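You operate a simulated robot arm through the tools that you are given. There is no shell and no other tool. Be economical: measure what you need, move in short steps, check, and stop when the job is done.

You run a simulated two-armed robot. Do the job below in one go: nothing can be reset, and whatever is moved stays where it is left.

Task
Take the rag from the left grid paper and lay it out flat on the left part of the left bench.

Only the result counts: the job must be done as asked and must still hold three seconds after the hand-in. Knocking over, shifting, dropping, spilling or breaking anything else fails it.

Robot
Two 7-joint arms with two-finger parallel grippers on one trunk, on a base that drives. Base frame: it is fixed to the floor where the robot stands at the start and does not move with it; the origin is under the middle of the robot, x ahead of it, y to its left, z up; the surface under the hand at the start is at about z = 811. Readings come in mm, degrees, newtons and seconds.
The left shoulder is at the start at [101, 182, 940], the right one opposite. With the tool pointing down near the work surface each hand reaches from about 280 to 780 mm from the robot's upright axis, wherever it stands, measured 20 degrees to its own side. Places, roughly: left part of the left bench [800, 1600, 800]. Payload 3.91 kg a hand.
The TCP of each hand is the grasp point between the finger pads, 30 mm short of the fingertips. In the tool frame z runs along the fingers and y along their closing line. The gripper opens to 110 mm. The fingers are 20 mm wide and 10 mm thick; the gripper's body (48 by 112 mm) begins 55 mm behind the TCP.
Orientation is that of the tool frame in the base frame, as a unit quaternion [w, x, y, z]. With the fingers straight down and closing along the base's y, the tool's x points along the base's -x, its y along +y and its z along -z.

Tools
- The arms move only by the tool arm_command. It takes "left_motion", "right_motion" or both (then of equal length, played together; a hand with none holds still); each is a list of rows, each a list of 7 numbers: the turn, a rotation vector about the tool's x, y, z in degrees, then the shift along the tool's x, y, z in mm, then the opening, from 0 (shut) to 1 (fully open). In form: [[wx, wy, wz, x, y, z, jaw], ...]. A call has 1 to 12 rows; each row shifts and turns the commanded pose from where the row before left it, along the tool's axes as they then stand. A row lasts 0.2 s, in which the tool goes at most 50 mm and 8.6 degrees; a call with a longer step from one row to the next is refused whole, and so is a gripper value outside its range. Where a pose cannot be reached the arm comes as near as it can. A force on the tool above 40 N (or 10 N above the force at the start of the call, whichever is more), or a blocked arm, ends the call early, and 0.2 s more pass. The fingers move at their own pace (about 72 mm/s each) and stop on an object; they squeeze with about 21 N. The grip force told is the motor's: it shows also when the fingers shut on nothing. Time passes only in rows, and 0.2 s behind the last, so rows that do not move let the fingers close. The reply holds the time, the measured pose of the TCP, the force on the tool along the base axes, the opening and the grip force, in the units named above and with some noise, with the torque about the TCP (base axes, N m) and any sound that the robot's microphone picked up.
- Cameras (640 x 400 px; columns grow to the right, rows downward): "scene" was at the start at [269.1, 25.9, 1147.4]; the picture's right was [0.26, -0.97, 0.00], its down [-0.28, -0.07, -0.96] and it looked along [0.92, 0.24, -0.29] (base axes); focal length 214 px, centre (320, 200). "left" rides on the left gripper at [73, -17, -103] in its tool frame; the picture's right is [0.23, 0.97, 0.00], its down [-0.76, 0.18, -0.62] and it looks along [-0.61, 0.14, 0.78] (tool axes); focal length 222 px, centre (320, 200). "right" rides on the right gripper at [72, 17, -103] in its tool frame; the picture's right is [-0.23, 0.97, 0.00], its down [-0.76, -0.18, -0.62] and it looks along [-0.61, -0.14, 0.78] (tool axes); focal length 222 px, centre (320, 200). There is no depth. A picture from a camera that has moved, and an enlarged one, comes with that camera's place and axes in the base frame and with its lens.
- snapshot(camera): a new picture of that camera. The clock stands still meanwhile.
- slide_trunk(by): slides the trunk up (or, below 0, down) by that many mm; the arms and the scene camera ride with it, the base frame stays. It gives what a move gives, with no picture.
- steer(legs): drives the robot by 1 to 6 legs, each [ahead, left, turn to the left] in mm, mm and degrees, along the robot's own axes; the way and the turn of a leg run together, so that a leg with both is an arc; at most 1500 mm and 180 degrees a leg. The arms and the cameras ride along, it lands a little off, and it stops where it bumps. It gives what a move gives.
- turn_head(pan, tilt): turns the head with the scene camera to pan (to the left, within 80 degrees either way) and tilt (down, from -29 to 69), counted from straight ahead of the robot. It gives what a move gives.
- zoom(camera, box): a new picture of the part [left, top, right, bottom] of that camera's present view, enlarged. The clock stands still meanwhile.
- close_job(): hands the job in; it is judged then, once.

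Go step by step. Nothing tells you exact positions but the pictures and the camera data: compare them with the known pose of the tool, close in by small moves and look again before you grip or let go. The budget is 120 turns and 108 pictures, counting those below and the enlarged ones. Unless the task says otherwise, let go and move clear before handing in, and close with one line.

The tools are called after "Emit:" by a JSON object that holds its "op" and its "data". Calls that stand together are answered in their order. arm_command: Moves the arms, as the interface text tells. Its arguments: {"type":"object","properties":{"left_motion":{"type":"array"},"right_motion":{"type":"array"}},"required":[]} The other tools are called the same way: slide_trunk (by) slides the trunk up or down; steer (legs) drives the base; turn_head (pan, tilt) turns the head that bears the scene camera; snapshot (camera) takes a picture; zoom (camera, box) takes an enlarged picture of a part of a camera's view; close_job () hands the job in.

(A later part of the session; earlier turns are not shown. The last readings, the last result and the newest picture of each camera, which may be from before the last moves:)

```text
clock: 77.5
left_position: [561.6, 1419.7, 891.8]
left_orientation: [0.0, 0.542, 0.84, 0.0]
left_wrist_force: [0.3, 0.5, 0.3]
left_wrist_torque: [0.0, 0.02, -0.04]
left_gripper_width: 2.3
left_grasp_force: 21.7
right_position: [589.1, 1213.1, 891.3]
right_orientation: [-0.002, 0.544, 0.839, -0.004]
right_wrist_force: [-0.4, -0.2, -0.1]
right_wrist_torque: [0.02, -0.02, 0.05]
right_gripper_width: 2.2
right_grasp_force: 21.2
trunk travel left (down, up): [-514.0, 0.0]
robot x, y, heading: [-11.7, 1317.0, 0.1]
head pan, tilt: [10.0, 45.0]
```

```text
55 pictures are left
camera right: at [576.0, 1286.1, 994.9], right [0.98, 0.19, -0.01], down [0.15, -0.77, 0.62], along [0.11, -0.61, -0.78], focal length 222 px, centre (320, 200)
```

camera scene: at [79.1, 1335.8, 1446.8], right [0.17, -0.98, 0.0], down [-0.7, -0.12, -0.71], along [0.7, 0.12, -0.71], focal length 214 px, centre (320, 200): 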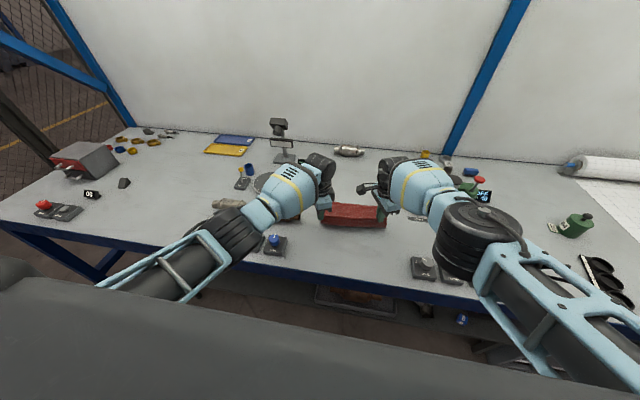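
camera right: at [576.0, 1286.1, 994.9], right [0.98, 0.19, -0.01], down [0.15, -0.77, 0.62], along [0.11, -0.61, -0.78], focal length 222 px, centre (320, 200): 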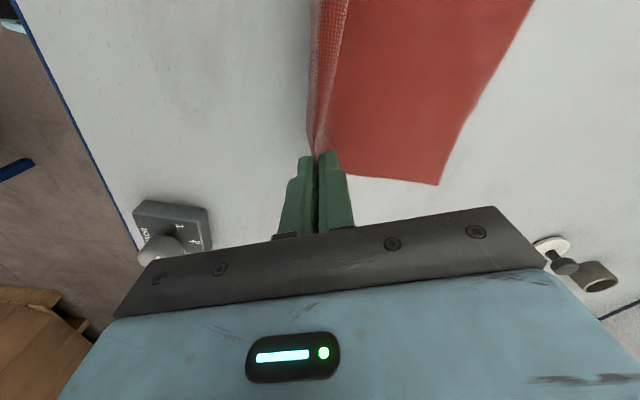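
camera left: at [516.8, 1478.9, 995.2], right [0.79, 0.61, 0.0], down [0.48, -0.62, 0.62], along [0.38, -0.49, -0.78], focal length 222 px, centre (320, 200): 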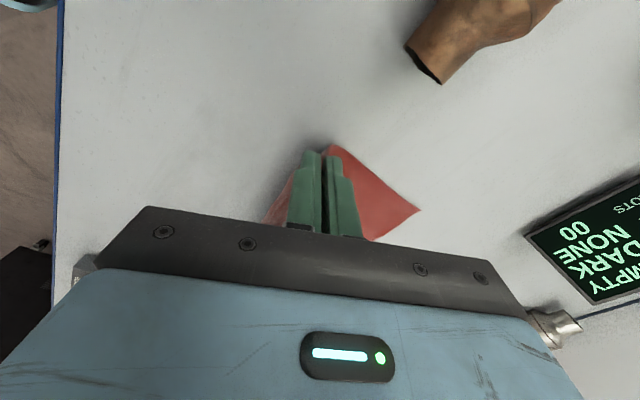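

The far edge slid a bit toward me, so there's still slack. I'll lower first, then pull gently to straighten.

Emit:
{"op": "arm_command", "data": {"left_motion": [[0, 0, 0, 0, 0, 12, 0], [0, 0, 0, 0, 0, 12, 0], [0, 0, 0, 0, 0, 0, 0]], "right_motion": [[0, 0, 0, 0, 0, 12, 0], [0, 0, 0, 0, 0, 12, 0], [0, 0, 0, 0, 0, 0, 0]]}}

Emit:
{"op": "steer", "data": {"legs": [[-30, 0, 0]]}}

Emit:
{"op": "arm_command", "data": {"left_motion": [[0, 0, 0, 0, 0, 10, 0], [0, 0, 0, 0, 0, 6, 0], [0, 0, 0, 0, 0, 0, 0]], "right_motion": [[0, 0, 0, 0, 0, 10, 0], [0, 0, 0, 0, 0, 6, 0], [0, 0, 0, 0, 0, 0, 0]]}}

Emit:
{"op": "snapshot", "data": {"camera": "left"}}

Emit:
{"op": "snapshot", "data": {"camera": "right"}}

Emit:
{"op": "zoom", "data": {"camera": "scene", "box": [220, 120, 460, 270]}}

```text
clock: 78.3
left_position: [564.0, 1421.0, 867.7]
left_orientation: [0.0, 0.543, 0.84, 0.001]
left_wrist_force: [0.0, 0.1, 0.0]
left_wrist_torque: [-0.01, 0.01, -0.03]
left_gripper_width: 2.3
left_grasp_force: 21.0
right_position: [579.9, 1213.3, 870.8]
right_orientation: [-0.002, 0.544, 0.839, -0.004]
right_wrist_force: [0.0, 0.1, 0.9]
right_wrist_torque: [0.03, 0.01, 0.0]
right_gripper_width: 2.4
right_grasp_force: 21.2
right hand out of reach, approached as far as the arm can: row 2
trunk travel left (down, up): [-514.0, 0.0]
robot x, y, heading: [-14.9, 1319.0, 0.1]
head pan, tilt: [10.0, 45.0]
```

```text
clock: 79.1
left_position: [534.2, 1419.6, 866.1]
left_orientation: [0.0, 0.542, 0.84, 0.0]
left_wrist_force: [0.2, 0.1, -0.5]
left_wrist_torque: [0.01, 0.02, -0.03]
left_gripper_width: 2.1
left_grasp_force: 20.9
right_position: [553.2, 1213.5, 868.7]
right_orientation: [-0.002, 0.544, 0.839, -0.003]
right_wrist_force: [-0.1, -0.2, -0.2]
right_wrist_torque: [0.0, -0.01, 0.05]
right_gripper_width: 2.1
right_grasp_force: 21.4
trunk travel left (down, up): [-514.0, 0.0]
robot x, y, heading: [-40.8, 1320.8, 0.2]
head pan, tilt: [10.0, 45.0]
```

```text
clock: 79.9
left_position: [534.2, 1419.4, 851.0]
left_orientation: [0.001, 0.543, 0.84, 0.0]
left_wrist_force: [-0.3, -0.5, -0.1]
left_wrist_torque: [-0.02, 0.02, -0.03]
left_gripper_width: 2.0
left_grasp_force: 20.7
right_position: [546.1, 1210.3, 854.4]
right_orientation: [-0.002, 0.544, 0.839, -0.004]
right_wrist_force: [-1.1, 0.4, -0.3]
right_wrist_torque: [0.06, -0.02, 0.02]
right_gripper_width: 2.6
right_grasp_force: 20.9
right hand out of reach, approached as far as the arm can: row 2
trunk travel left (down, up): [-514.0, 0.0]
robot x, y, heading: [-44.4, 1317.8, -0.0]
head pan, tilt: [10.0, 45.0]
```

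```text
54 pictures are left
camera left: at [487.9, 1479.5, 955.2], right [0.79, 0.61, 0.0], down [0.47, -0.62, 0.62], along [0.38, -0.5, -0.78], focal length 222 px, centre (320, 200)
```

left: 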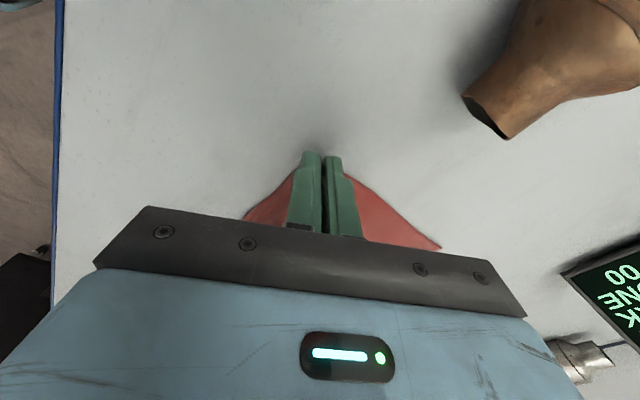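

```text
53 pictures are left
camera right: at [533.4, 1283.4, 957.8], right [0.98, 0.19, -0.01], down [0.15, -0.77, 0.63], along [0.11, -0.61, -0.78], focal length 222 px, centre (320, 200)
```

right: 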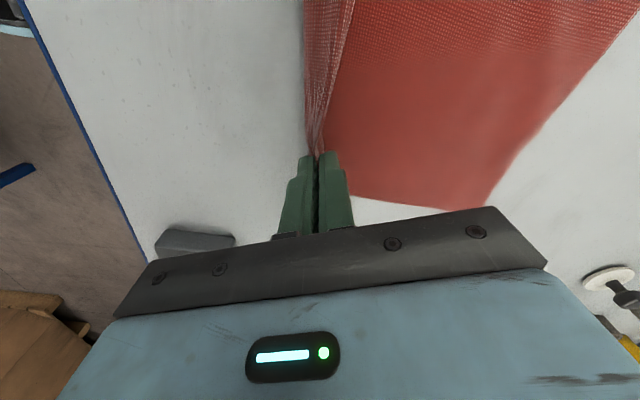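

```text
2.67 times, centred on (340, 195) of scene
camera zoom: at [49.5, 1335.9, 1446.9], right [0.18, -0.98, 0.0], down [-0.7, -0.12, -0.71], along [0.7, 0.12, -0.71], focal length 572 px, centre (267, 213)
```

zoom: 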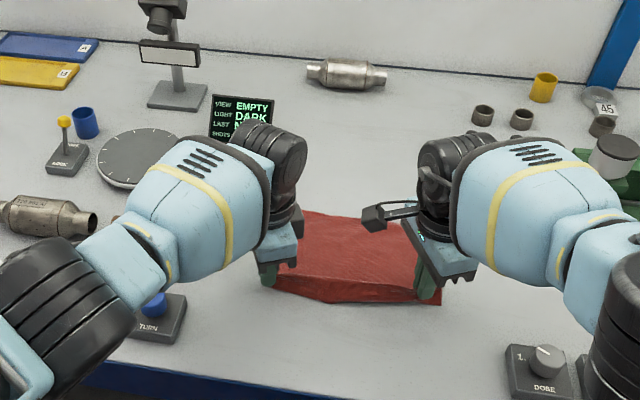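

There's still a small bulge of slack at the grip. I'll pull back another 40 mm in two steps.

Emit:
{"op": "steer", "data": {"legs": [[-20, 0, 0]]}}

Emit:
{"op": "steer", "data": {"legs": [[-20, 0, 0]]}}

Emit:
{"op": "snapshot", "data": {"camera": "right"}}

Emit:
{"op": "zoom", "data": {"camera": "scene", "box": [220, 120, 460, 270]}}

```text
clock: 80.7
left_position: [514.6, 1420.3, 850.2]
left_orientation: [0.0, 0.542, 0.84, 0.0]
left_wrist_force: [-0.2, 0.5, -0.6]
left_wrist_torque: [-0.03, 0.04, -0.04]
left_gripper_width: 2.4
left_grasp_force: 21.2
right_position: [527.5, 1209.2, 852.9]
right_orientation: [-0.003, 0.544, 0.839, -0.003]
right_wrist_force: [0.1, 1.6, 0.1]
right_wrist_torque: [0.05, 0.0, 0.02]
right_gripper_width: 2.5
right_grasp_force: 20.6
trunk travel left (down, up): [-514.0, 0.0]
robot x, y, heading: [-58.2, 1317.6, 0.2]
head pan, tilt: [10.0, 45.0]
```

```text
clock: 81.5
left_position: [496.9, 1418.4, 850.1]
left_orientation: [0.0, 0.543, 0.84, 0.0]
left_wrist_force: [0.3, -0.8, 0.0]
left_wrist_torque: [-0.03, 0.02, 0.0]
left_gripper_width: 2.5
left_grasp_force: 21.2
right_position: [507.8, 1210.4, 853.9]
right_orientation: [-0.003, 0.544, 0.839, -0.003]
right_wrist_force: [-0.2, 1.1, 0.0]
right_wrist_torque: [0.01, 0.02, 0.03]
right_gripper_width: 2.2
right_grasp_force: 21.0
trunk travel left (down, up): [-514.0, 0.0]
robot x, y, heading: [-79.1, 1317.9, 0.1]
head pan, tilt: [10.0, 45.0]
```

```text
51 pictures are left
camera right: at [496.0, 1282.9, 957.0], right [0.98, 0.19, -0.01], down [0.15, -0.77, 0.62], along [0.11, -0.61, -0.78], focal length 222 px, centre (320, 200)
```

right: 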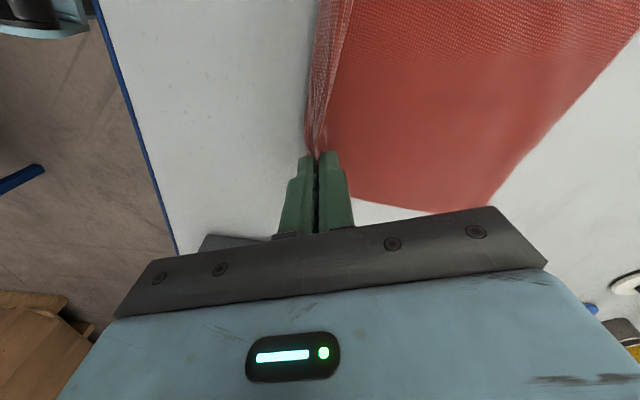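

```text
2.67 times, centred on (340, 195) of scene
camera zoom: at [12.7, 1335.6, 1446.7], right [0.17, -0.98, 0.0], down [-0.7, -0.12, -0.71], along [0.7, 0.12, -0.71], focal length 572 px, centre (267, 213)
```

zoom: 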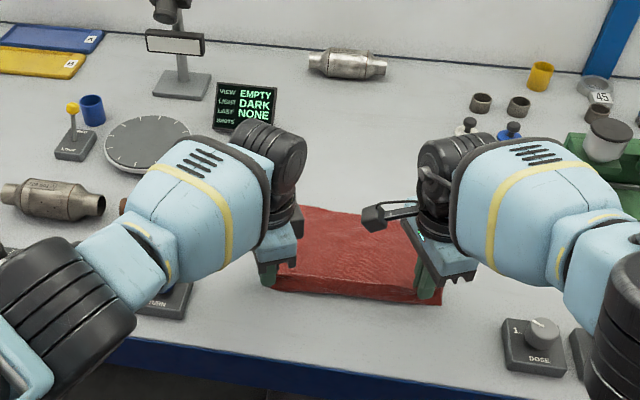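

The remaining visible length plus the pinched fold accounts for the whole rag, so it's taut now. I'll lower the fingertips to the surface and open slowly, so the pads spread the fold back out.

Emit:
{"op": "arm_command", "data": {"left_motion": [[0, 0, 0, 0, 0, 3, 0], [0, 0, 0, 0, 0, 3, 0], [0, 0, 0, 0, 0, 1, 0], [0, 0, 0, 0, 0, 0, 0]], "right_motion": [[0, 0, 0, 0, 0, 4, 0], [0, 0, 0, 0, 0, 4, 0], [0, 0, 0, 0, 0, 2, 0], [0, 0, 0, 0, 0, 0, 0]]}}

```text
clock: 82.5
left_position: [492.7, 1420.1, 844.0]
left_orientation: [0.001, 0.542, 0.84, 0.0]
left_wrist_force: [-0.2, -1.9, 1.0]
left_wrist_torque: [-0.03, 0.0, -0.02]
left_gripper_width: 2.1
left_grasp_force: 20.6
right_position: [505.9, 1209.3, 845.1]
right_orientation: [-0.002, 0.544, 0.839, -0.003]
right_wrist_force: [-0.5, 1.4, 0.8]
right_wrist_torque: [0.07, 0.0, 0.0]
right_gripper_width: 2.1
right_grasp_force: 21.0
trunk travel left (down, up): [-514.0, 0.0]
robot x, y, heading: [-80.4, 1317.6, 0.3]
head pan, tilt: [10.0, 45.0]
```

Emit:
{"op": "arm_command", "data": {"left_motion": [[0, 0, 0, 0, 0, 1, 0.05], [0, 0, 0, 0, 0, 0, 0.15], [0, 0, 0, 0, 0, 0, 0.25], [0, 0, 0, 0, 0, 0, 0.35], [0, 0, 0, 0, 0, 0, 0.4], [0, 0, 0, 0, 0, 0, 0.4]], "right_motion": [[0, 0, 0, 0, 0, 2, 0.05], [0, 0, 0, 0, 0, 0, 0.15], [0, 0, 0, 0, 0, 0, 0.25], [0, 0, 0, 0, 0, 0, 0.35], [0, 0, 0, 0, 0, 0, 0.4], [0, 0, 0, 0, 0, 0, 0.4]]}}

Emit:
{"op": "snapshot", "data": {"camera": "left"}}

Emit:
{"op": "snapshot", "data": {"camera": "right"}}

Emit:
{"op": "zoom", "data": {"camera": "scene", "box": [220, 120, 460, 270]}}

```text
clock: 83.9
left_position: [493.6, 1419.8, 843.3]
left_orientation: [-0.001, 0.543, 0.84, 0.0]
left_wrist_force: [-0.8, -0.6, 0.2]
left_wrist_torque: [0.03, 0.04, 0.01]
left_gripper_width: 43.8
left_grasp_force: 0.0
right_position: [505.2, 1208.8, 843.0]
right_orientation: [-0.002, 0.544, 0.839, -0.004]
right_wrist_force: [-0.5, 0.0, 1.2]
right_wrist_torque: [-0.03, 0.0, -0.02]
right_gripper_width: 44.0
right_grasp_force: 0.0
trunk travel left (down, up): [-514.0, 0.0]
robot x, y, heading: [-78.0, 1318.7, -0.2]
head pan, tilt: [10.0, 45.0]
```

```text
49 pictures are left
camera left: at [448.9, 1479.0, 947.1], right [0.79, 0.61, 0.0], down [0.47, -0.62, 0.62], along [0.38, -0.5, -0.78], focal length 222 px, centre (320, 200)
```

left: 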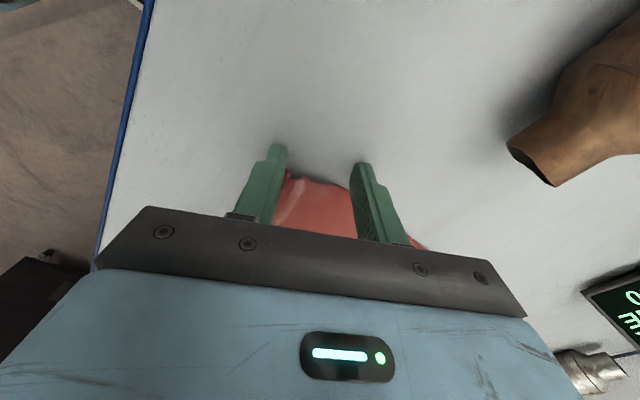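

```text
48 pictures are left
camera right: at [492.9, 1281.5, 946.8], right [0.98, 0.19, -0.01], down [0.15, -0.77, 0.62], along [0.11, -0.61, -0.78], focal length 222 px, centre (320, 200)
```

right: 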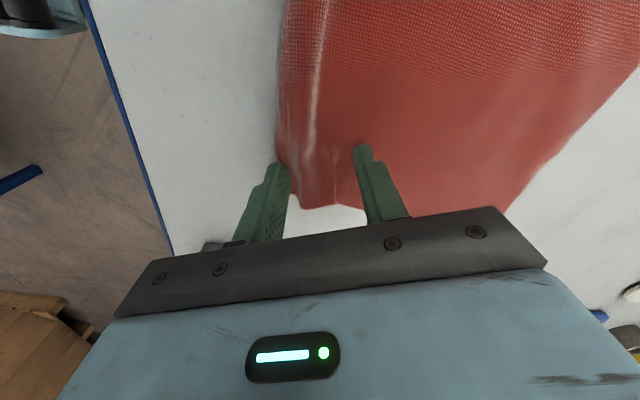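

```text
2.67 times, centred on (340, 195) of scene
camera zoom: at [11.1, 1335.6, 1446.9], right [0.18, -0.98, 0.0], down [-0.7, -0.12, -0.71], along [0.7, 0.12, -0.71], focal length 572 px, centre (267, 213)
```

zoom: 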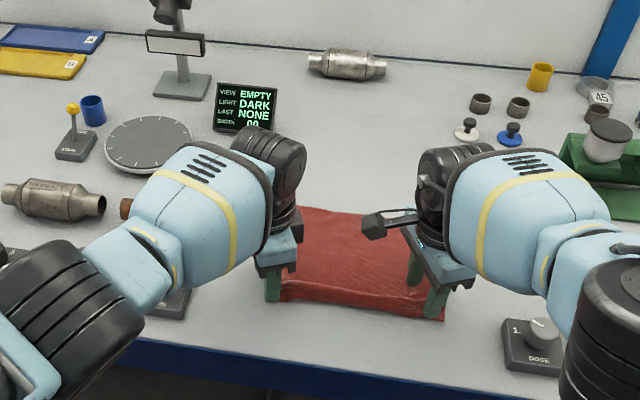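

Both corners are released and the fold has mostly opened. I'll raise the hands straight up and inspect.

Emit:
{"op": "arm_command", "data": {"left_motion": [[0, 0, 0, 0, 0, -15, 0.4], [0, 0, 0, 0, 0, -30, 0.4], [0, 0, 0, 0, 0, -40, 0.4], [0, 0, 0, 0, 0, -40, 0.4], [0, 0, 0, 0, 0, -40, 0.4], [0, 0, 0, 0, 0, 0, 0.4]], "right_motion": [[0, 0, 0, 0, 0, -15, 0.4], [0, 0, 0, 0, 0, -30, 0.4], [0, 0, 0, 0, 0, -40, 0.4], [0, 0, 0, 0, 0, -40, 0.4], [0, 0, 0, 0, 0, -40, 0.4], [0, 0, 0, 0, 0, 0, 0.4]]}}

Emit:
{"op": "zoom", "data": {"camera": "scene", "box": [220, 150, 460, 300]}}

Emit:
{"op": "snapshot", "data": {"camera": "right"}}

Emit:
{"op": "snapshot", "data": {"camera": "left"}}

```text
clock: 85.3
left_position: [493.7, 1422.1, 1007.0]
left_orientation: [0.0, 0.542, 0.84, 0.001]
left_wrist_force: [0.2, -1.0, -1.1]
left_wrist_torque: [0.04, -0.03, -0.02]
left_gripper_width: 43.9
left_grasp_force: 0.1
right_position: [510.0, 1210.2, 1006.7]
right_orientation: [-0.003, 0.543, 0.84, -0.004]
right_wrist_force: [-0.5, -0.1, 0.1]
right_wrist_torque: [0.0, -0.01, -0.01]
right_gripper_width: 44.2
right_grasp_force: 0.1
trunk travel left (down, up): [-514.0, 0.0]
robot x, y, heading: [-76.2, 1320.3, 0.1]
head pan, tilt: [10.0, 45.0]
```

```text
2.67 times, centred on (340, 225) of scene
camera zoom: at [11.9, 1335.7, 1446.7], right [0.18, -0.98, 0.0], down [-0.7, -0.12, -0.71], along [0.7, 0.12, -0.71], focal length 572 px, centre (267, 133)
```

zoom: 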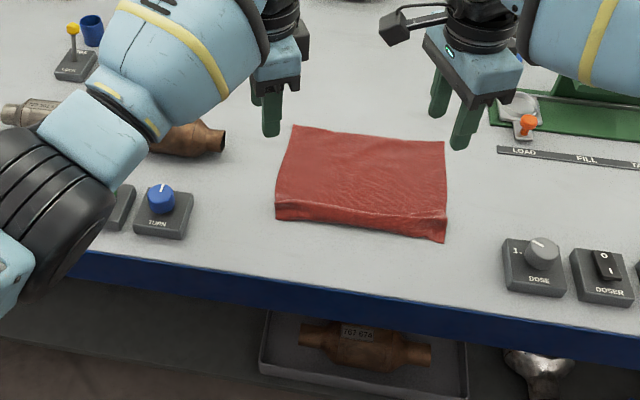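

```text
45 pictures are left
camera right: at [497.9, 1283.6, 1110.2], right [0.98, 0.19, -0.01], down [0.15, -0.77, 0.62], along [0.11, -0.61, -0.78], focal length 222 px, centre (320, 200)
```

right: 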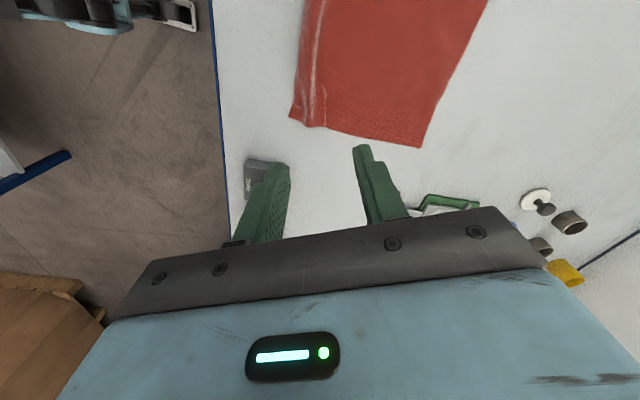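

```text
44 pictures are left
camera left: at [448.6, 1480.8, 1110.9], right [0.79, 0.61, 0.0], down [0.48, -0.62, 0.62], along [0.38, -0.49, -0.78], focal length 222 px, centre (320, 200)
```

left: 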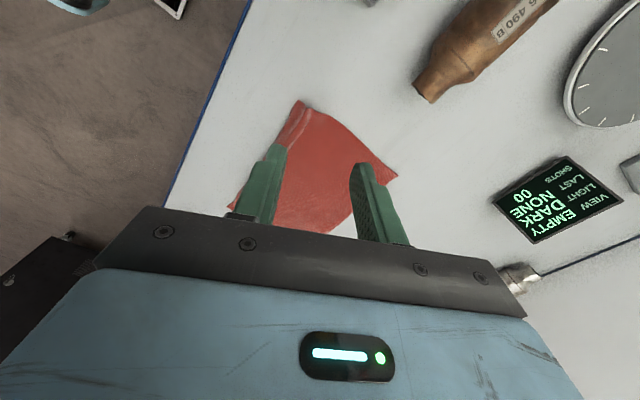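

A ridge remains about 30 mm inside the near edge at x≈505, hiding some 40 mm of cloth. I'll straddle it with the fingers, press lightly and open them to spread it flat.

Emit:
{"op": "arm_command", "data": {"left_motion": [[0, 0, 0, -19, -2, 20, 0.3], [0, 0, 0, -19, -3, 20, 0.3], [0, 0, 0, 0, 0, 35, 0.3], [0, 0, 0, 0, 0, 35, 0.3], [0, 0, 0, 0, 0, 30, 0.3], [0, 0, 0, 0, 0, 15, 0.3], [0, 0, 0, 0, 0, 0, 0.3]], "right_motion": [[0, 0, 0, 0, 0, 20, 0.3], [0, 0, 0, 0, 0, 20, 0.3], [0, 0, 0, 0, 0, 35, 0.3], [0, 0, 0, 0, 0, 35, 0.3], [0, 0, 0, 0, 0, 30, 0.3], [0, 0, 0, 0, 0, 15, 0.3], [0, 0, 0, 0, 0, 0, 0.3]]}}

Emit:
{"op": "zoom", "data": {"camera": "scene", "box": [260, 170, 420, 270]}}

Emit:
{"op": "snapshot", "data": {"camera": "right"}}

Emit:
{"op": "snapshot", "data": {"camera": "left"}}

```text
clock: 86.9
left_position: [498.2, 1385.5, 855.4]
left_orientation: [0.001, 0.542, 0.84, 0.001]
left_wrist_force: [-0.2, -0.4, -0.1]
left_wrist_torque: [0.01, 0.0, -0.02]
left_gripper_width: 32.9
left_grasp_force: 0.1
left hand out of reach, approached as far as the arm can: row 5, 6
right_position: [508.2, 1209.8, 852.5]
right_orientation: [-0.002, 0.544, 0.839, -0.004]
right_wrist_force: [0.2, -0.1, -0.1]
right_wrist_torque: [0.03, -0.02, 0.0]
right_gripper_width: 32.9
right_grasp_force: 0.0
trunk travel left (down, up): [-514.0, 0.0]
robot x, y, heading: [-80.4, 1319.0, 0.1]
head pan, tilt: [10.0, 45.0]
```

```text
4.00 times, centred on (340, 220) of scene
camera zoom: at [11.0, 1334.8, 1447.0], right [0.17, -0.98, 0.0], down [-0.7, -0.12, -0.71], along [0.7, 0.12, -0.71], focal length 858 px, centre (240, 120)
```

zoom: 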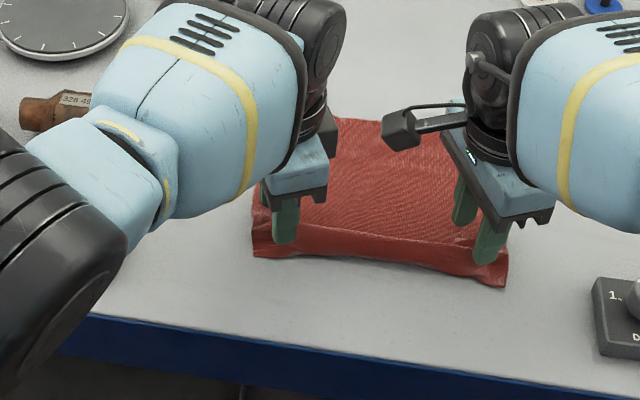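

```text
42 pictures are left
camera right: at [495.2, 1282.2, 954.7], right [0.98, 0.19, -0.01], down [0.15, -0.77, 0.62], along [0.11, -0.61, -0.78], focal length 222 px, centre (320, 200)
```

right: 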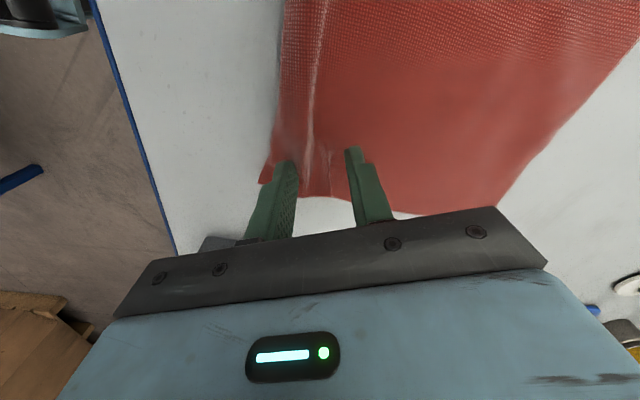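

```text
41 pictures are left
camera left: at [451.3, 1444.9, 958.8], right [0.79, 0.61, 0.0], down [0.47, -0.62, 0.62], along [0.38, -0.49, -0.78], focal length 222 px, centre (320, 200)
```

left: 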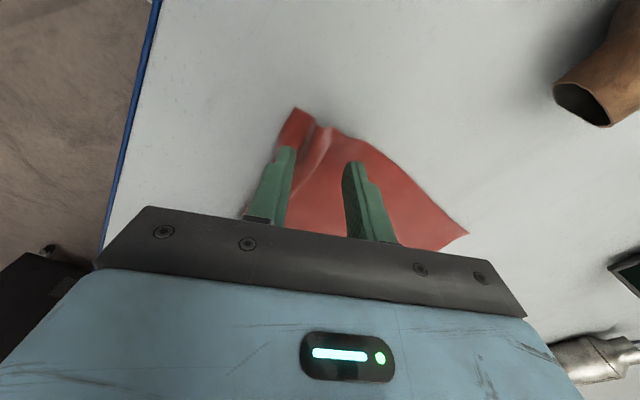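

Both grippers straddle the ridge. I'll press down and spread.

Emit:
{"op": "arm_command", "data": {"left_motion": [[0, 0, 0, 0, 0, 5, 0.3], [0, 0, 0, 0, 0, 5, 0.3], [0, 0, 0, 0, 0, 3, 0.3], [0, 0, 0, 0, 0, 0, 0.3]], "right_motion": [[0, 0, 0, 0, 0, 5, 0.3], [0, 0, 0, 0, 0, 4, 0.3], [0, 0, 0, 0, 0, 2, 0.3], [0, 0, 0, 0, 0, 0, 0.3]]}}

```text
clock: 87.9
left_position: [494.8, 1388.0, 843.2]
left_orientation: [0.001, 0.542, 0.84, 0.0]
left_wrist_force: [-0.5, 0.1, 0.3]
left_wrist_torque: [0.01, -0.01, -0.02]
left_gripper_width: 32.7
left_grasp_force: 0.1
right_position: [506.0, 1208.9, 842.4]
right_orientation: [-0.002, 0.544, 0.839, -0.004]
right_wrist_force: [0.6, 0.1, 1.1]
right_wrist_torque: [0.0, 0.06, 0.03]
right_gripper_width: 32.8
right_grasp_force: 0.1
right hand out of reach, approached as far as the arm can: row 3
trunk travel left (down, up): [-514.0, 0.0]
robot x, y, heading: [-81.2, 1318.3, -0.3]
head pan, tilt: [10.0, 45.0]
```

Emit:
{"op": "arm_command", "data": {"left_motion": [[0, 0, 0, 0, 0, 1.5, 0.3], [0, 0, 0, 0, 0, 0, 0.4], [0, 0, 0, 0, 0, 0, 0.5], [0, 0, 0, 0, 0, 0, 0.6], [0, 0, 0, 0, 0, 0, 0.7], [0, 0, 0, 0, 0, 0, 0.75], [0, 0, 0, 0, 0, 0, 0.75]], "right_motion": [[0, 0, 0, 0, 0, 1.5, 0.3], [0, 0, 0, 0, 0, 0, 0.4], [0, 0, 0, 0, 0, 0, 0.5], [0, 0, 0, 0, 0, 0, 0.6], [0, 0, 0, 0, 0, 0, 0.7], [0, 0, 0, 0, 0, 0, 0.75], [0, 0, 0, 0, 0, 0, 0.75]]}}

Emit:
{"op": "zoom", "data": {"camera": "scene", "box": [260, 170, 420, 270]}}

Emit:
{"op": "snapshot", "data": {"camera": "right"}}

Emit:
{"op": "snapshot", "data": {"camera": "left"}}

```text
clock: 89.5
left_position: [494.5, 1387.5, 841.9]
left_orientation: [0.001, 0.542, 0.84, 0.0]
left_wrist_force: [0.3, 0.3, 0.3]
left_wrist_torque: [0.01, -0.02, -0.01]
left_gripper_width: 82.3
left_grasp_force: 0.1
right_position: [505.4, 1209.9, 842.5]
right_orientation: [-0.002, 0.544, 0.839, -0.004]
right_wrist_force: [0.1, 0.1, 0.4]
right_wrist_torque: [-0.01, 0.0, 0.0]
right_gripper_width: 82.4
right_grasp_force: 0.0
trunk travel left (down, up): [-514.0, 0.0]
robot x, y, heading: [-83.3, 1320.4, 0.1]
head pan, tilt: [10.0, 45.0]
```

```text
4.00 times, centred on (340, 220) of scene
camera zoom: at [11.0, 1335.6, 1446.9], right [0.18, -0.98, 0.0], down [-0.7, -0.12, -0.71], along [0.7, 0.12, -0.71], focal length 858 px, centre (240, 120)
```

zoom: 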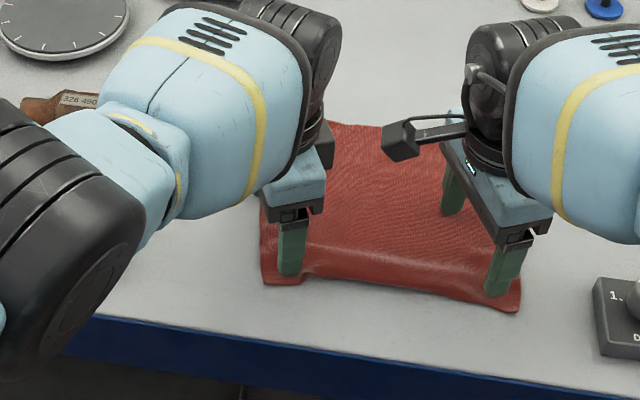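

```text
39 pictures are left
camera right: at [492.4, 1281.9, 945.7], right [0.98, 0.19, -0.01], down [0.15, -0.77, 0.62], along [0.11, -0.61, -0.78], focal length 222 px, centre (320, 200)
```

right: 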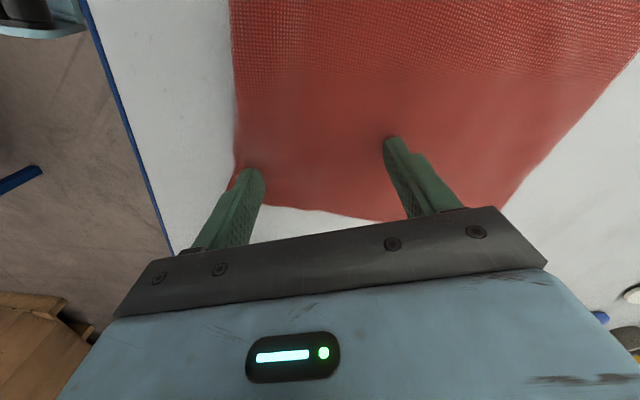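

```text
38 pictures are left
camera left: at [449.5, 1447.0, 946.5], right [0.79, 0.61, 0.0], down [0.47, -0.62, 0.62], along [0.38, -0.5, -0.78], focal length 222 px, centre (320, 200)
```

left: 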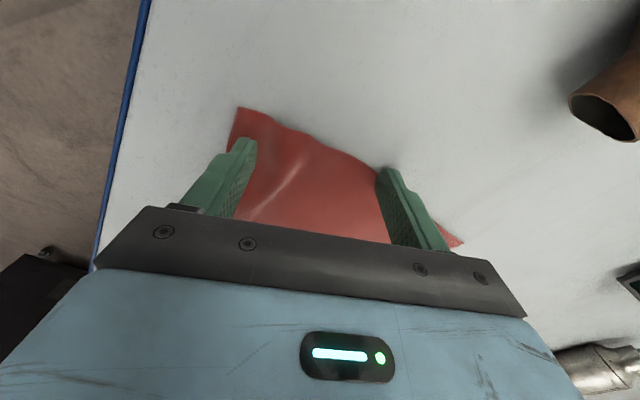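

The spreading worked and the right side is flat. I'll lift clear and inspect for any residue.

Emit:
{"op": "arm_command", "data": {"left_motion": [[0, 0, 0, 0, 0, -15, 0.75], [0, 0, 0, 0, 0, -30, 0.75], [0, 0, 0, 0, 0, -40, 0.75], [0, 0, 0, 0, 0, -40, 0.75], [0, 0, 0, 0, 0, -40, 0.75], [0, 0, 0, 0, 0, 0, 0.75]], "right_motion": [[0, 0, 0, 0, 0, -15, 0.75], [0, 0, 0, 0, 0, -30, 0.75], [0, 0, 0, 0, 0, -40, 0.75], [0, 0, 0, 0, 0, -40, 0.75], [0, 0, 0, 0, 0, -40, 0.75], [0, 0, 0, 0, 0, 0, 0.75]]}}

Emit:
{"op": "zoom", "data": {"camera": "scene", "box": [260, 170, 420, 270]}}

Emit:
{"op": "snapshot", "data": {"camera": "left"}}

```text
clock: 90.9
left_position: [492.8, 1388.5, 1007.9]
left_orientation: [0.0, 0.542, 0.84, 0.0]
left_wrist_force: [-0.6, 0.5, -0.3]
left_wrist_torque: [-0.01, -0.02, 0.0]
left_gripper_width: 82.5
left_grasp_force: 0.1
right_position: [507.8, 1207.1, 1004.2]
right_orientation: [-0.002, 0.544, 0.839, -0.004]
right_wrist_force: [-0.5, 1.0, -0.8]
right_wrist_torque: [0.05, 0.02, 0.01]
right_gripper_width: 82.3
right_grasp_force: 0.1
trunk travel left (down, up): [-514.0, 0.0]
robot x, y, heading: [-80.5, 1316.5, -0.0]
head pan, tilt: [10.0, 45.0]
```

```text
4.00 times, centred on (340, 220) of scene
camera zoom: at [11.9, 1335.7, 1446.7], right [0.18, -0.98, 0.0], down [-0.7, -0.12, -0.71], along [0.7, 0.12, -0.71], focal length 858 px, centre (240, 120)
```

zoom: 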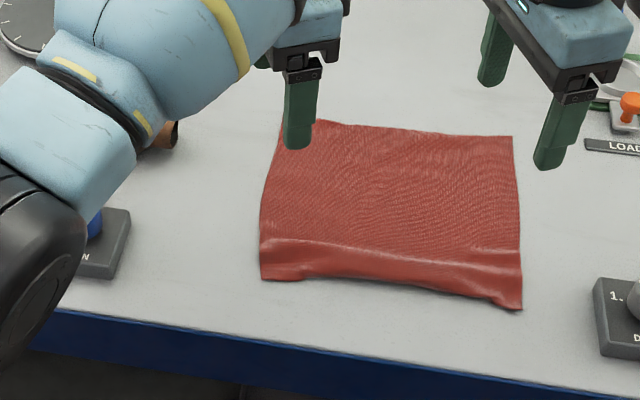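

```text
36 pictures are left
camera left: at [447.8, 1447.8, 1111.7], right [0.79, 0.61, 0.0], down [0.48, -0.62, 0.62], along [0.38, -0.5, -0.78], focal length 222 px, centre (320, 200)
```

left: 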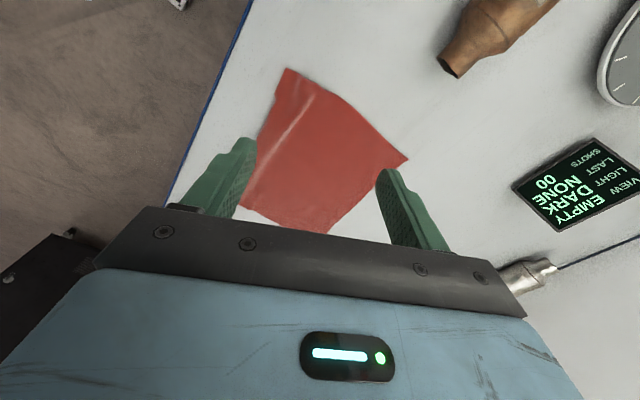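

It's nearly full size now, with a shallow ridge left at x≈487–500. I'll do one more spread pass slightly inward of the last.

Emit:
{"op": "steer", "data": {"legs": [[-7, 0, 0]]}}

Emit:
{"op": "arm_command", "data": {"left_motion": [[0, 0, 0, -10, -5, 20, 0.32], [0, 0, 0, -10, -4, 20, 0.32], [0, 0, 0, 0, 0, 35, 0.32], [0, 0, 0, 0, 0, 35, 0.32], [0, 0, 0, 0, 0, 30, 0.32], [0, 0, 0, 0, 0, 15, 0.32], [0, 0, 0, 0, 0, 0, 0.32]], "right_motion": [[0, 0, 0, 8, 4, 20, 0.32], [0, 0, 0, 7, 3, 20, 0.32], [0, 0, 0, 0, 0, 35, 0.32], [0, 0, 0, 0, 0, 35, 0.32], [0, 0, 0, 0, 0, 30, 0.32], [0, 0, 0, 0, 0, 12, 0.32], [0, 0, 0, 0, 0, 0, 0.32]]}}

Emit:
{"op": "snapshot", "data": {"camera": "right"}}

Emit:
{"op": "snapshot", "data": {"camera": "left"}}

```text
clock: 91.6
left_position: [486.3, 1388.5, 1006.2]
left_orientation: [0.0, 0.542, 0.84, 0.0]
left_wrist_force: [0.7, 0.1, 0.1]
left_wrist_torque: [0.0, 0.03, -0.01]
left_gripper_width: 82.7
left_grasp_force: 0.1
right_position: [500.8, 1206.4, 1004.4]
right_orientation: [-0.002, 0.544, 0.839, -0.004]
right_wrist_force: [0.1, -0.8, -0.3]
right_wrist_torque: [-0.03, 0.03, 0.02]
right_gripper_width: 82.8
right_grasp_force: 0.0
trunk travel left (down, up): [-514.0, 0.0]
robot x, y, heading: [-86.1, 1319.8, 0.1]
head pan, tilt: [10.0, 45.0]
```

```text
clock: 93.2
left_position: [485.4, 1366.4, 852.9]
left_orientation: [0.0, 0.542, 0.84, 0.001]
left_wrist_force: [-0.3, -0.3, -0.8]
left_wrist_torque: [0.02, 0.01, 0.01]
left_gripper_width: 35.3
left_grasp_force: 0.0
right_position: [498.5, 1220.1, 853.5]
right_orientation: [-0.003, 0.544, 0.839, -0.004]
right_wrist_force: [0.3, -0.7, -0.3]
right_wrist_torque: [-0.01, 0.0, -0.02]
right_gripper_width: 34.7
right_grasp_force: 0.1
trunk travel left (down, up): [-514.0, 0.0]
robot x, y, heading: [-85.1, 1317.8, 0.1]
head pan, tilt: [10.0, 45.0]
```

```text
35 pictures are left
camera right: at [486.5, 1292.7, 956.5], right [0.98, 0.19, -0.01], down [0.15, -0.77, 0.62], along [0.11, -0.61, -0.78], focal length 222 px, centre (320, 200)
```

right: 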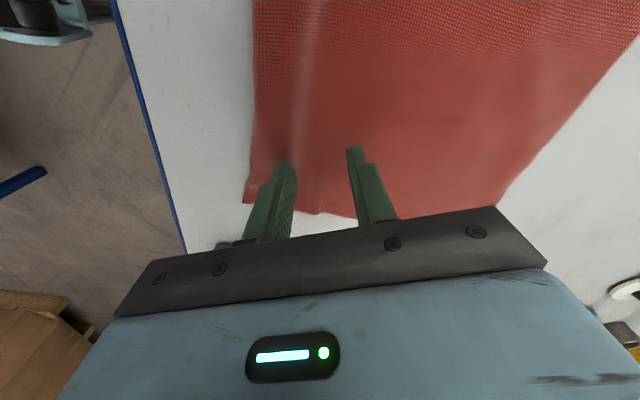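

```text
34 pictures are left
camera left: at [438.9, 1426.0, 956.8], right [0.79, 0.61, 0.0], down [0.47, -0.62, 0.62], along [0.38, -0.49, -0.78], focal length 222 px, centre (320, 200)
```

left: 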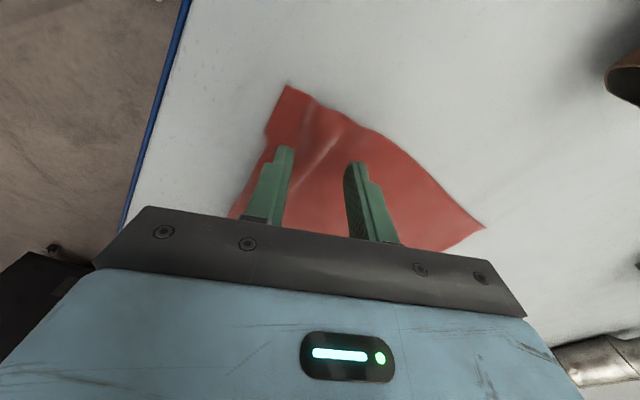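

Both grippers straddle the residual ridge again, so I'll press and spread.

Emit:
{"op": "arm_command", "data": {"left_motion": [[0, 0, 0, 0, 0, 5, 0.32], [0, 0, 0, 0, 0, 4, 0.32], [0, 0, 0, 0, 0, 2, 0.32], [0, 0, 0, 0, 0, 0, 0.4], [0, 0, 0, 0, 0, 0, 0.5], [0, 0, 0, 0, 0, 0, 0.6], [0, 0, 0, 0, 0, 0, 0.6]], "right_motion": [[0, 0, 0, 0, 0, 5, 0.32], [0, 0, 0, 0, 0, 4, 0.32], [0, 0, 0, 0, 0, 3, 0.32], [0, 0, 0, 0, 0, 0, 0.4], [0, 0, 0, 0, 0, 0, 0.5], [0, 0, 0, 0, 0, 0, 0.6], [0, 0, 0, 0, 0, 0, 0.6]]}}

Emit:
{"op": "arm_command", "data": {"left_motion": [[0, 0, 0, 0, 0, -15, 0.6], [0, 0, 0, 0, 0, -30, 0.6], [0, 0, 0, 0, 0, -40, 0.6], [0, 0, 0, 0, 0, -40, 0.6], [0, 0, 0, 0, 0, -40, 0.6], [0, 0, 0, 0, 0, 0, 0.6]], "right_motion": [[0, 0, 0, 0, 0, -15, 0.6], [0, 0, 0, 0, 0, -30, 0.6], [0, 0, 0, 0, 0, -40, 0.6], [0, 0, 0, 0, 0, -40, 0.6], [0, 0, 0, 0, 0, -40, 0.6], [0, 0, 0, 0, 0, 0, 0.6]]}}

Emit:
{"op": "zoom", "data": {"camera": "scene", "box": [260, 170, 420, 270]}}

Emit:
{"op": "snapshot", "data": {"camera": "left"}}

```text
clock: 94.8
left_position: [482.5, 1368.7, 842.6]
left_orientation: [0.001, 0.543, 0.84, 0.001]
left_wrist_force: [-0.4, 0.0, -0.6]
left_wrist_torque: [-0.01, 0.0, -0.01]
left_gripper_width: 65.9
left_grasp_force: 0.0
left hand out of reach, approached as far as the arm can: row 2
right_position: [494.9, 1221.0, 841.2]
right_orientation: [-0.003, 0.544, 0.839, -0.004]
right_wrist_force: [0.5, -0.3, 3.6]
right_wrist_torque: [0.06, 0.0, -0.02]
right_gripper_width: 65.3
right_grasp_force: 0.0
right hand out of reach, approached as far as the arm can: row 1
trunk travel left (down, up): [-514.0, 0.0]
robot x, y, heading: [-85.7, 1322.6, 0.0]
head pan, tilt: [10.0, 45.0]
```

```text
clock: 96.2
left_position: [515.3, 1355.9, 1000.2]
left_orientation: [-0.002, 0.542, 0.84, -0.001]
left_wrist_force: [-0.3, -0.7, -0.4]
left_wrist_torque: [0.01, 0.0, 0.01]
left_gripper_width: 66.0
left_grasp_force: 0.1
left hand out of reach, approached as far as the arm can: row 2, 3, 4, 5
right_position: [495.8, 1219.0, 1004.9]
right_orientation: [-0.003, 0.544, 0.839, -0.004]
right_wrist_force: [-0.4, -0.1, -0.4]
right_wrist_torque: [-0.02, 0.03, -0.04]
right_gripper_width: 66.0
right_grasp_force: 0.0
trunk travel left (down, up): [-514.0, 0.0]
robot x, y, heading: [-86.7, 1319.0, -0.1]
head pan, tilt: [10.0, 45.0]
```

```text
4.00 times, centred on (340, 220) of scene
camera zoom: at [5.0, 1335.6, 1446.7], right [0.18, -0.98, 0.0], down [-0.7, -0.12, -0.71], along [0.7, 0.12, -0.71], focal length 858 px, centre (240, 120)
```

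zoom: 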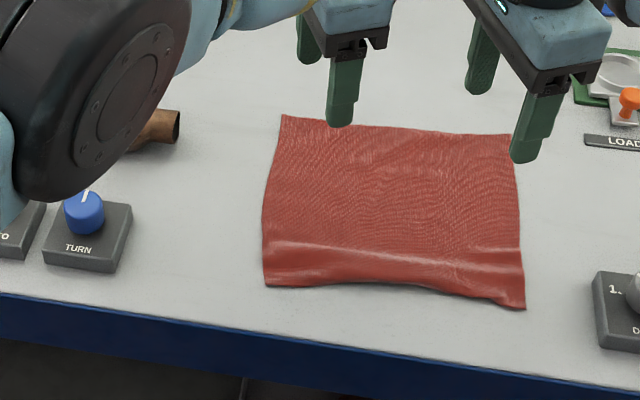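

```text
32 pictures are left
camera left: at [470.0, 1415.7, 1104.1], right [0.79, 0.61, 0.0], down [0.48, -0.62, 0.62], along [0.38, -0.49, -0.78], focal length 222 px, centre (320, 200)
```

left: 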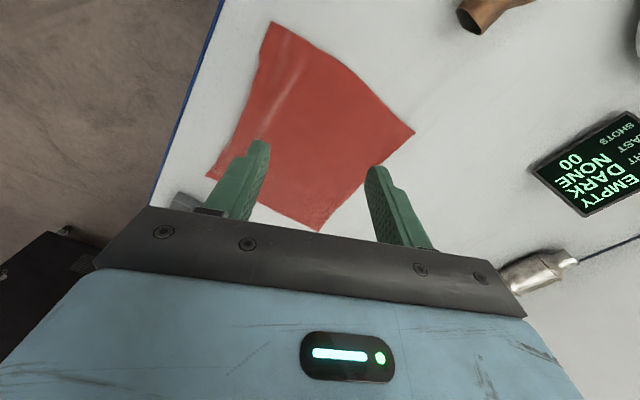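

Length is now about 213 of 221 mm, with only a shallow ridge left. One last spread with a firmer press should finish it, so I'll first check that the left arm repositions well.

Emit:
{"op": "arm_command", "data": {"left_motion": [[0, 0, 0, 11, -5, 0, 0.35], [0, 0, 0, 11, -5, 0, 0.35], [0, 0, 0, 11, -6, 0, 0.35], [0, 0, 0, 0, 0, 0, 0.35]], "right_motion": [[0, 0, 0, 0, 0, 0, 0.35], [0, 0, 0, 0, 0, 0, 0.35], [0, 0, 0, 0, 0, 0, 0.35], [0, 0, 0, 0, 0, 0, 0.35]]}}

Emit:
{"op": "snapshot", "data": {"camera": "scene"}}

```text
clock: 97.2
left_position: [519.4, 1368.9, 996.8]
left_orientation: [-0.001, 0.542, 0.84, 0.0]
left_wrist_force: [-0.1, -0.2, -0.3]
left_wrist_torque: [-0.01, 0.02, 0.02]
left_gripper_width: 38.4
left_grasp_force: 0.0
left hand out of reach, approached as far as the arm can: row 1, 2, 3
right_position: [495.5, 1219.9, 1005.8]
right_orientation: [-0.003, 0.544, 0.839, -0.004]
right_wrist_force: [0.7, 0.7, 0.0]
right_wrist_torque: [0.04, -0.01, -0.02]
right_gripper_width: 38.5
right_grasp_force: 0.1
trunk travel left (down, up): [-514.0, 0.0]
robot x, y, heading: [-88.5, 1318.3, -0.2]
head pan, tilt: [10.0, 45.0]
```

```text
31 pictures are left
camera scene: at [4.3, 1335.6, 1446.9], right [0.18, -0.98, 0.0], down [-0.7, -0.12, -0.71], along [0.7, 0.12, -0.71], focal length 214 px, centre (320, 200)
```

scene: 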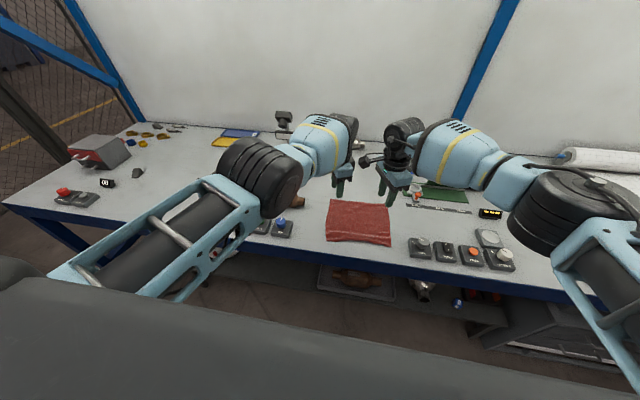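

The left arm can only move vertically here, so I'll position it with the base and use the left hand alone for the spread.

Emit:
{"op": "steer", "data": {"legs": [[-32, -10, 0]]}}

Emit:
{"op": "arm_command", "data": {"left_motion": [[0, 0, 0, 0, 0, 40, 0.35], [0, 0, 0, 0, 0, 40, 0.35], [0, 0, 0, 0, 0, 40, 0.35], [0, 0, 0, 0, 0, 24, 0.35], [0, 0, 0, 0, 0, 0, 0.35]]}}

Emit:
{"op": "snapshot", "data": {"camera": "left"}}

```text
clock: 98.1
left_position: [487.8, 1360.1, 994.7]
left_orientation: [-0.001, 0.542, 0.84, -0.001]
left_wrist_force: [1.0, 0.5, 0.1]
left_wrist_torque: [0.0, 0.03, 0.01]
left_gripper_width: 38.3
left_grasp_force: 0.1
right_position: [464.1, 1210.5, 1004.5]
right_orientation: [-0.003, 0.544, 0.839, -0.004]
right_wrist_force: [-0.2, -0.1, -0.4]
right_wrist_torque: [0.01, 0.02, -0.02]
right_gripper_width: 38.5
right_grasp_force: 0.1
trunk travel left (down, up): [-514.0, 0.0]
robot x, y, heading: [-116.9, 1310.6, 0.1]
head pan, tilt: [10.0, 45.0]
```

```text
clock: 99.3
left_position: [457.4, 1372.4, 859.8]
left_orientation: [-0.001, 0.542, 0.84, 0.001]
left_wrist_force: [0.2, -0.3, 0.2]
left_wrist_torque: [-0.01, 0.01, -0.02]
left_gripper_width: 38.6
left_grasp_force: 0.1
left hand out of reach, approached as far as the arm can: row 1, 2, 3, 4
right_position: [464.6, 1209.5, 1006.1]
right_orientation: [-0.002, 0.544, 0.839, -0.004]
right_wrist_force: [0.2, 0.1, 0.3]
right_wrist_torque: [-0.01, 0.03, 0.01]
right_gripper_width: 38.6
right_grasp_force: 0.1
trunk travel left (down, up): [-514.0, 0.0]
robot x, y, heading: [-123.8, 1306.8, 0.2]
head pan, tilt: [10.0, 45.0]
```

```text
30 pictures are left
camera left: at [411.8, 1431.4, 963.5], right [0.79, 0.61, 0.0], down [0.48, -0.62, 0.62], along [0.38, -0.49, -0.78], focal length 222 px, centre (320, 200)
```

left: 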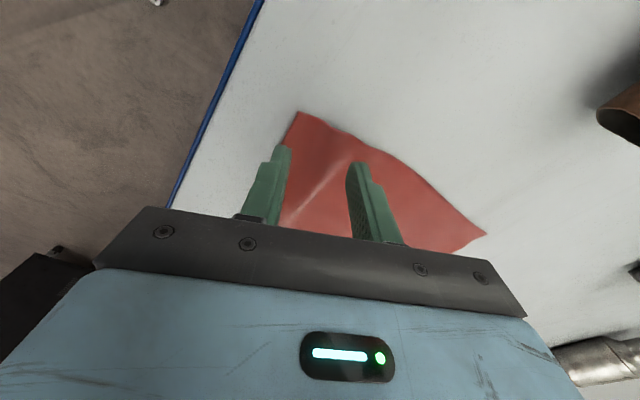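

Emit:
{"op": "steer", "data": {"legs": [[20, -10, 0]]}}

Emit:
{"op": "arm_command", "data": {"left_motion": [[0, 0, 0, 0, 0, 10, 0.35], [0, 0, 0, 0, 0, 6, 0.35], [0, 0, 0, 0, 0, 2, 0.35], [0, 0, 0, 0, 0, 1, 0.35], [0, 0, 0, 0, 0, 0, 0.35]]}}

Emit:
{"op": "snapshot", "data": {"camera": "left"}}

```text
clock: 100.1
left_position: [475.6, 1363.4, 859.6]
left_orientation: [0.0, 0.542, 0.84, 0.0]
left_wrist_force: [0.0, 0.3, -0.1]
left_wrist_torque: [0.03, -0.04, 0.01]
left_gripper_width: 38.5
left_grasp_force: 0.1
right_position: [482.2, 1201.0, 1007.5]
right_orientation: [-0.001, 0.543, 0.839, -0.003]
right_wrist_force: [0.0, -0.3, 0.2]
right_wrist_torque: [-0.02, -0.01, -0.03]
right_gripper_width: 38.6
right_grasp_force: 0.1
trunk travel left (down, up): [-514.0, 0.0]
robot x, y, heading: [-97.1, 1302.4, 0.2]
head pan, tilt: [10.0, 45.0]
```

```text
clock: 101.3
left_position: [471.5, 1364.1, 843.9]
left_orientation: [-0.001, 0.543, 0.84, 0.0]
left_wrist_force: [-0.1, -0.3, 0.0]
left_wrist_torque: [-0.01, -0.01, 0.03]
left_gripper_width: 38.6
left_grasp_force: 0.0
left hand out of reach, approached as far as the arm can: row 3
right_position: [484.2, 1201.1, 1005.8]
right_orientation: [-0.002, 0.543, 0.84, -0.003]
right_wrist_force: [0.5, -0.6, 0.0]
right_wrist_torque: [0.03, 0.01, 0.0]
right_gripper_width: 38.5
right_grasp_force: 0.1
trunk travel left (down, up): [-514.0, 0.0]
robot x, y, heading: [-96.0, 1302.0, 0.0]
head pan, tilt: [10.0, 45.0]
```

```text
29 pictures are left
camera left: at [427.8, 1422.7, 947.5], right [0.79, 0.61, 0.0], down [0.48, -0.62, 0.62], along [0.38, -0.49, -0.78], focal length 222 px, centre (320, 200)
```

left: 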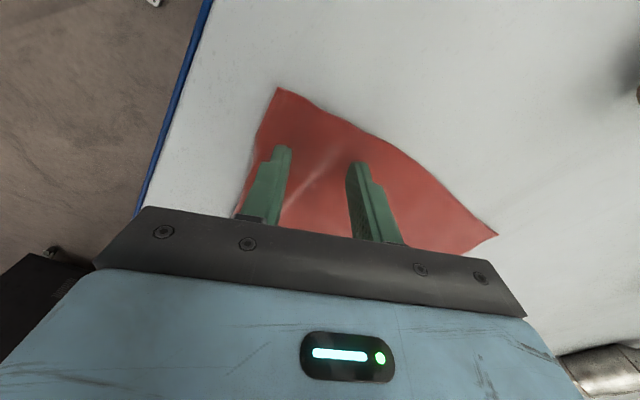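

Well placed. I'll press a little firmer, checking the force, and spread.

Emit:
{"op": "arm_command", "data": {"left_motion": [[0, 0, 0, 0, 0, 2, 0.35], [0, 0, 0, 0, 0, 1, 0.35], [0, 0, 0, 0, 0, 0, 0.42], [0, 0, 0, 0, 0, 0, 0.5], [0, 0, 0, 0, 0, 0, 0.55], [0, 0, 0, 0, 0, 0, 0.55]]}}

Emit:
{"op": "arm_command", "data": {"left_motion": [[0, 0, 0, 0, 0, -15, 0.55], [0, 0, 0, 0, 0, -30, 0.55], [0, 0, 0, 0, 0, -40, 0.55], [0, 0, 0, 0, 0, -40, 0.55], [0, 0, 0, 0, 0, -40, 0.55], [0, 0, 0, 0, 0, 0, 0.55]]}}

Emit:
{"op": "zoom", "data": {"camera": "scene", "box": [260, 170, 420, 270]}}

Emit:
{"op": "snapshot", "data": {"camera": "left"}}

```text
clock: 102.7
left_position: [474.1, 1364.4, 842.1]
left_orientation: [-0.001, 0.542, 0.84, 0.0]
left_wrist_force: [0.6, 0.5, 3.8]
left_wrist_torque: [0.05, -0.01, 0.04]
left_gripper_width: 59.3
left_grasp_force: 0.2
right_position: [482.6, 1200.4, 1005.3]
right_orientation: [-0.002, 0.543, 0.84, -0.002]
right_wrist_force: [-0.5, 0.4, 0.3]
right_wrist_torque: [-0.04, 0.0, -0.02]
right_gripper_width: 38.4
right_grasp_force: 0.0
trunk travel left (down, up): [-514.0, 0.0]
robot x, y, heading: [-98.0, 1299.8, -0.1]
head pan, tilt: [10.0, 45.0]
```

```text
clock: 104.1
left_position: [507.6, 1353.9, 998.5]
left_orientation: [-0.003, 0.542, 0.84, -0.001]
left_wrist_force: [-0.6, -1.2, 0.2]
left_wrist_torque: [-0.03, -0.02, 0.01]
left_gripper_width: 60.6
left_grasp_force: 0.0
left hand out of reach, approached as far as the arm can: row 2, 3, 4, 5
right_position: [482.8, 1201.3, 1006.4]
right_orientation: [-0.003, 0.543, 0.84, -0.005]
right_wrist_force: [0.9, 0.3, 0.8]
right_wrist_torque: [0.02, 0.03, 0.02]
right_gripper_width: 38.6
right_grasp_force: 0.0
trunk travel left (down, up): [-514.0, 0.0]
robot x, y, heading: [-100.3, 1301.9, 0.3]
head pan, tilt: [10.0, 45.0]
```

```text
4.00 times, centred on (340, 220) of scene
camera zoom: at [-7.8, 1316.3, 1446.8], right [0.18, -0.98, 0.0], down [-0.7, -0.12, -0.71], along [0.7, 0.12, -0.71], focal length 858 px, centre (240, 120)
```

zoom: 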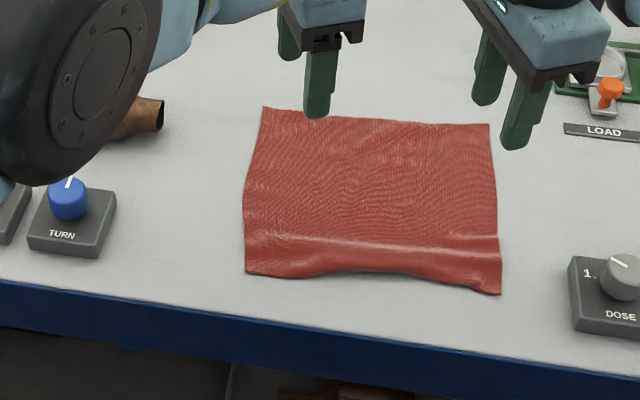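

```text
27 pictures are left
camera left: at [463.0, 1413.9, 1102.6], right [0.79, 0.61, 0.0], down [0.48, -0.62, 0.62], along [0.38, -0.49, -0.78], focal length 222 px, centre (320, 200)
```

left: 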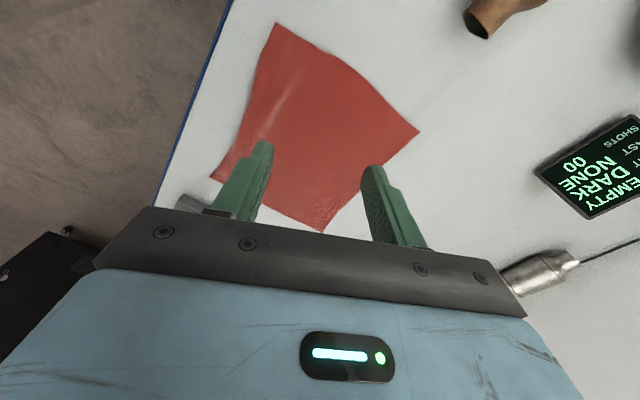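

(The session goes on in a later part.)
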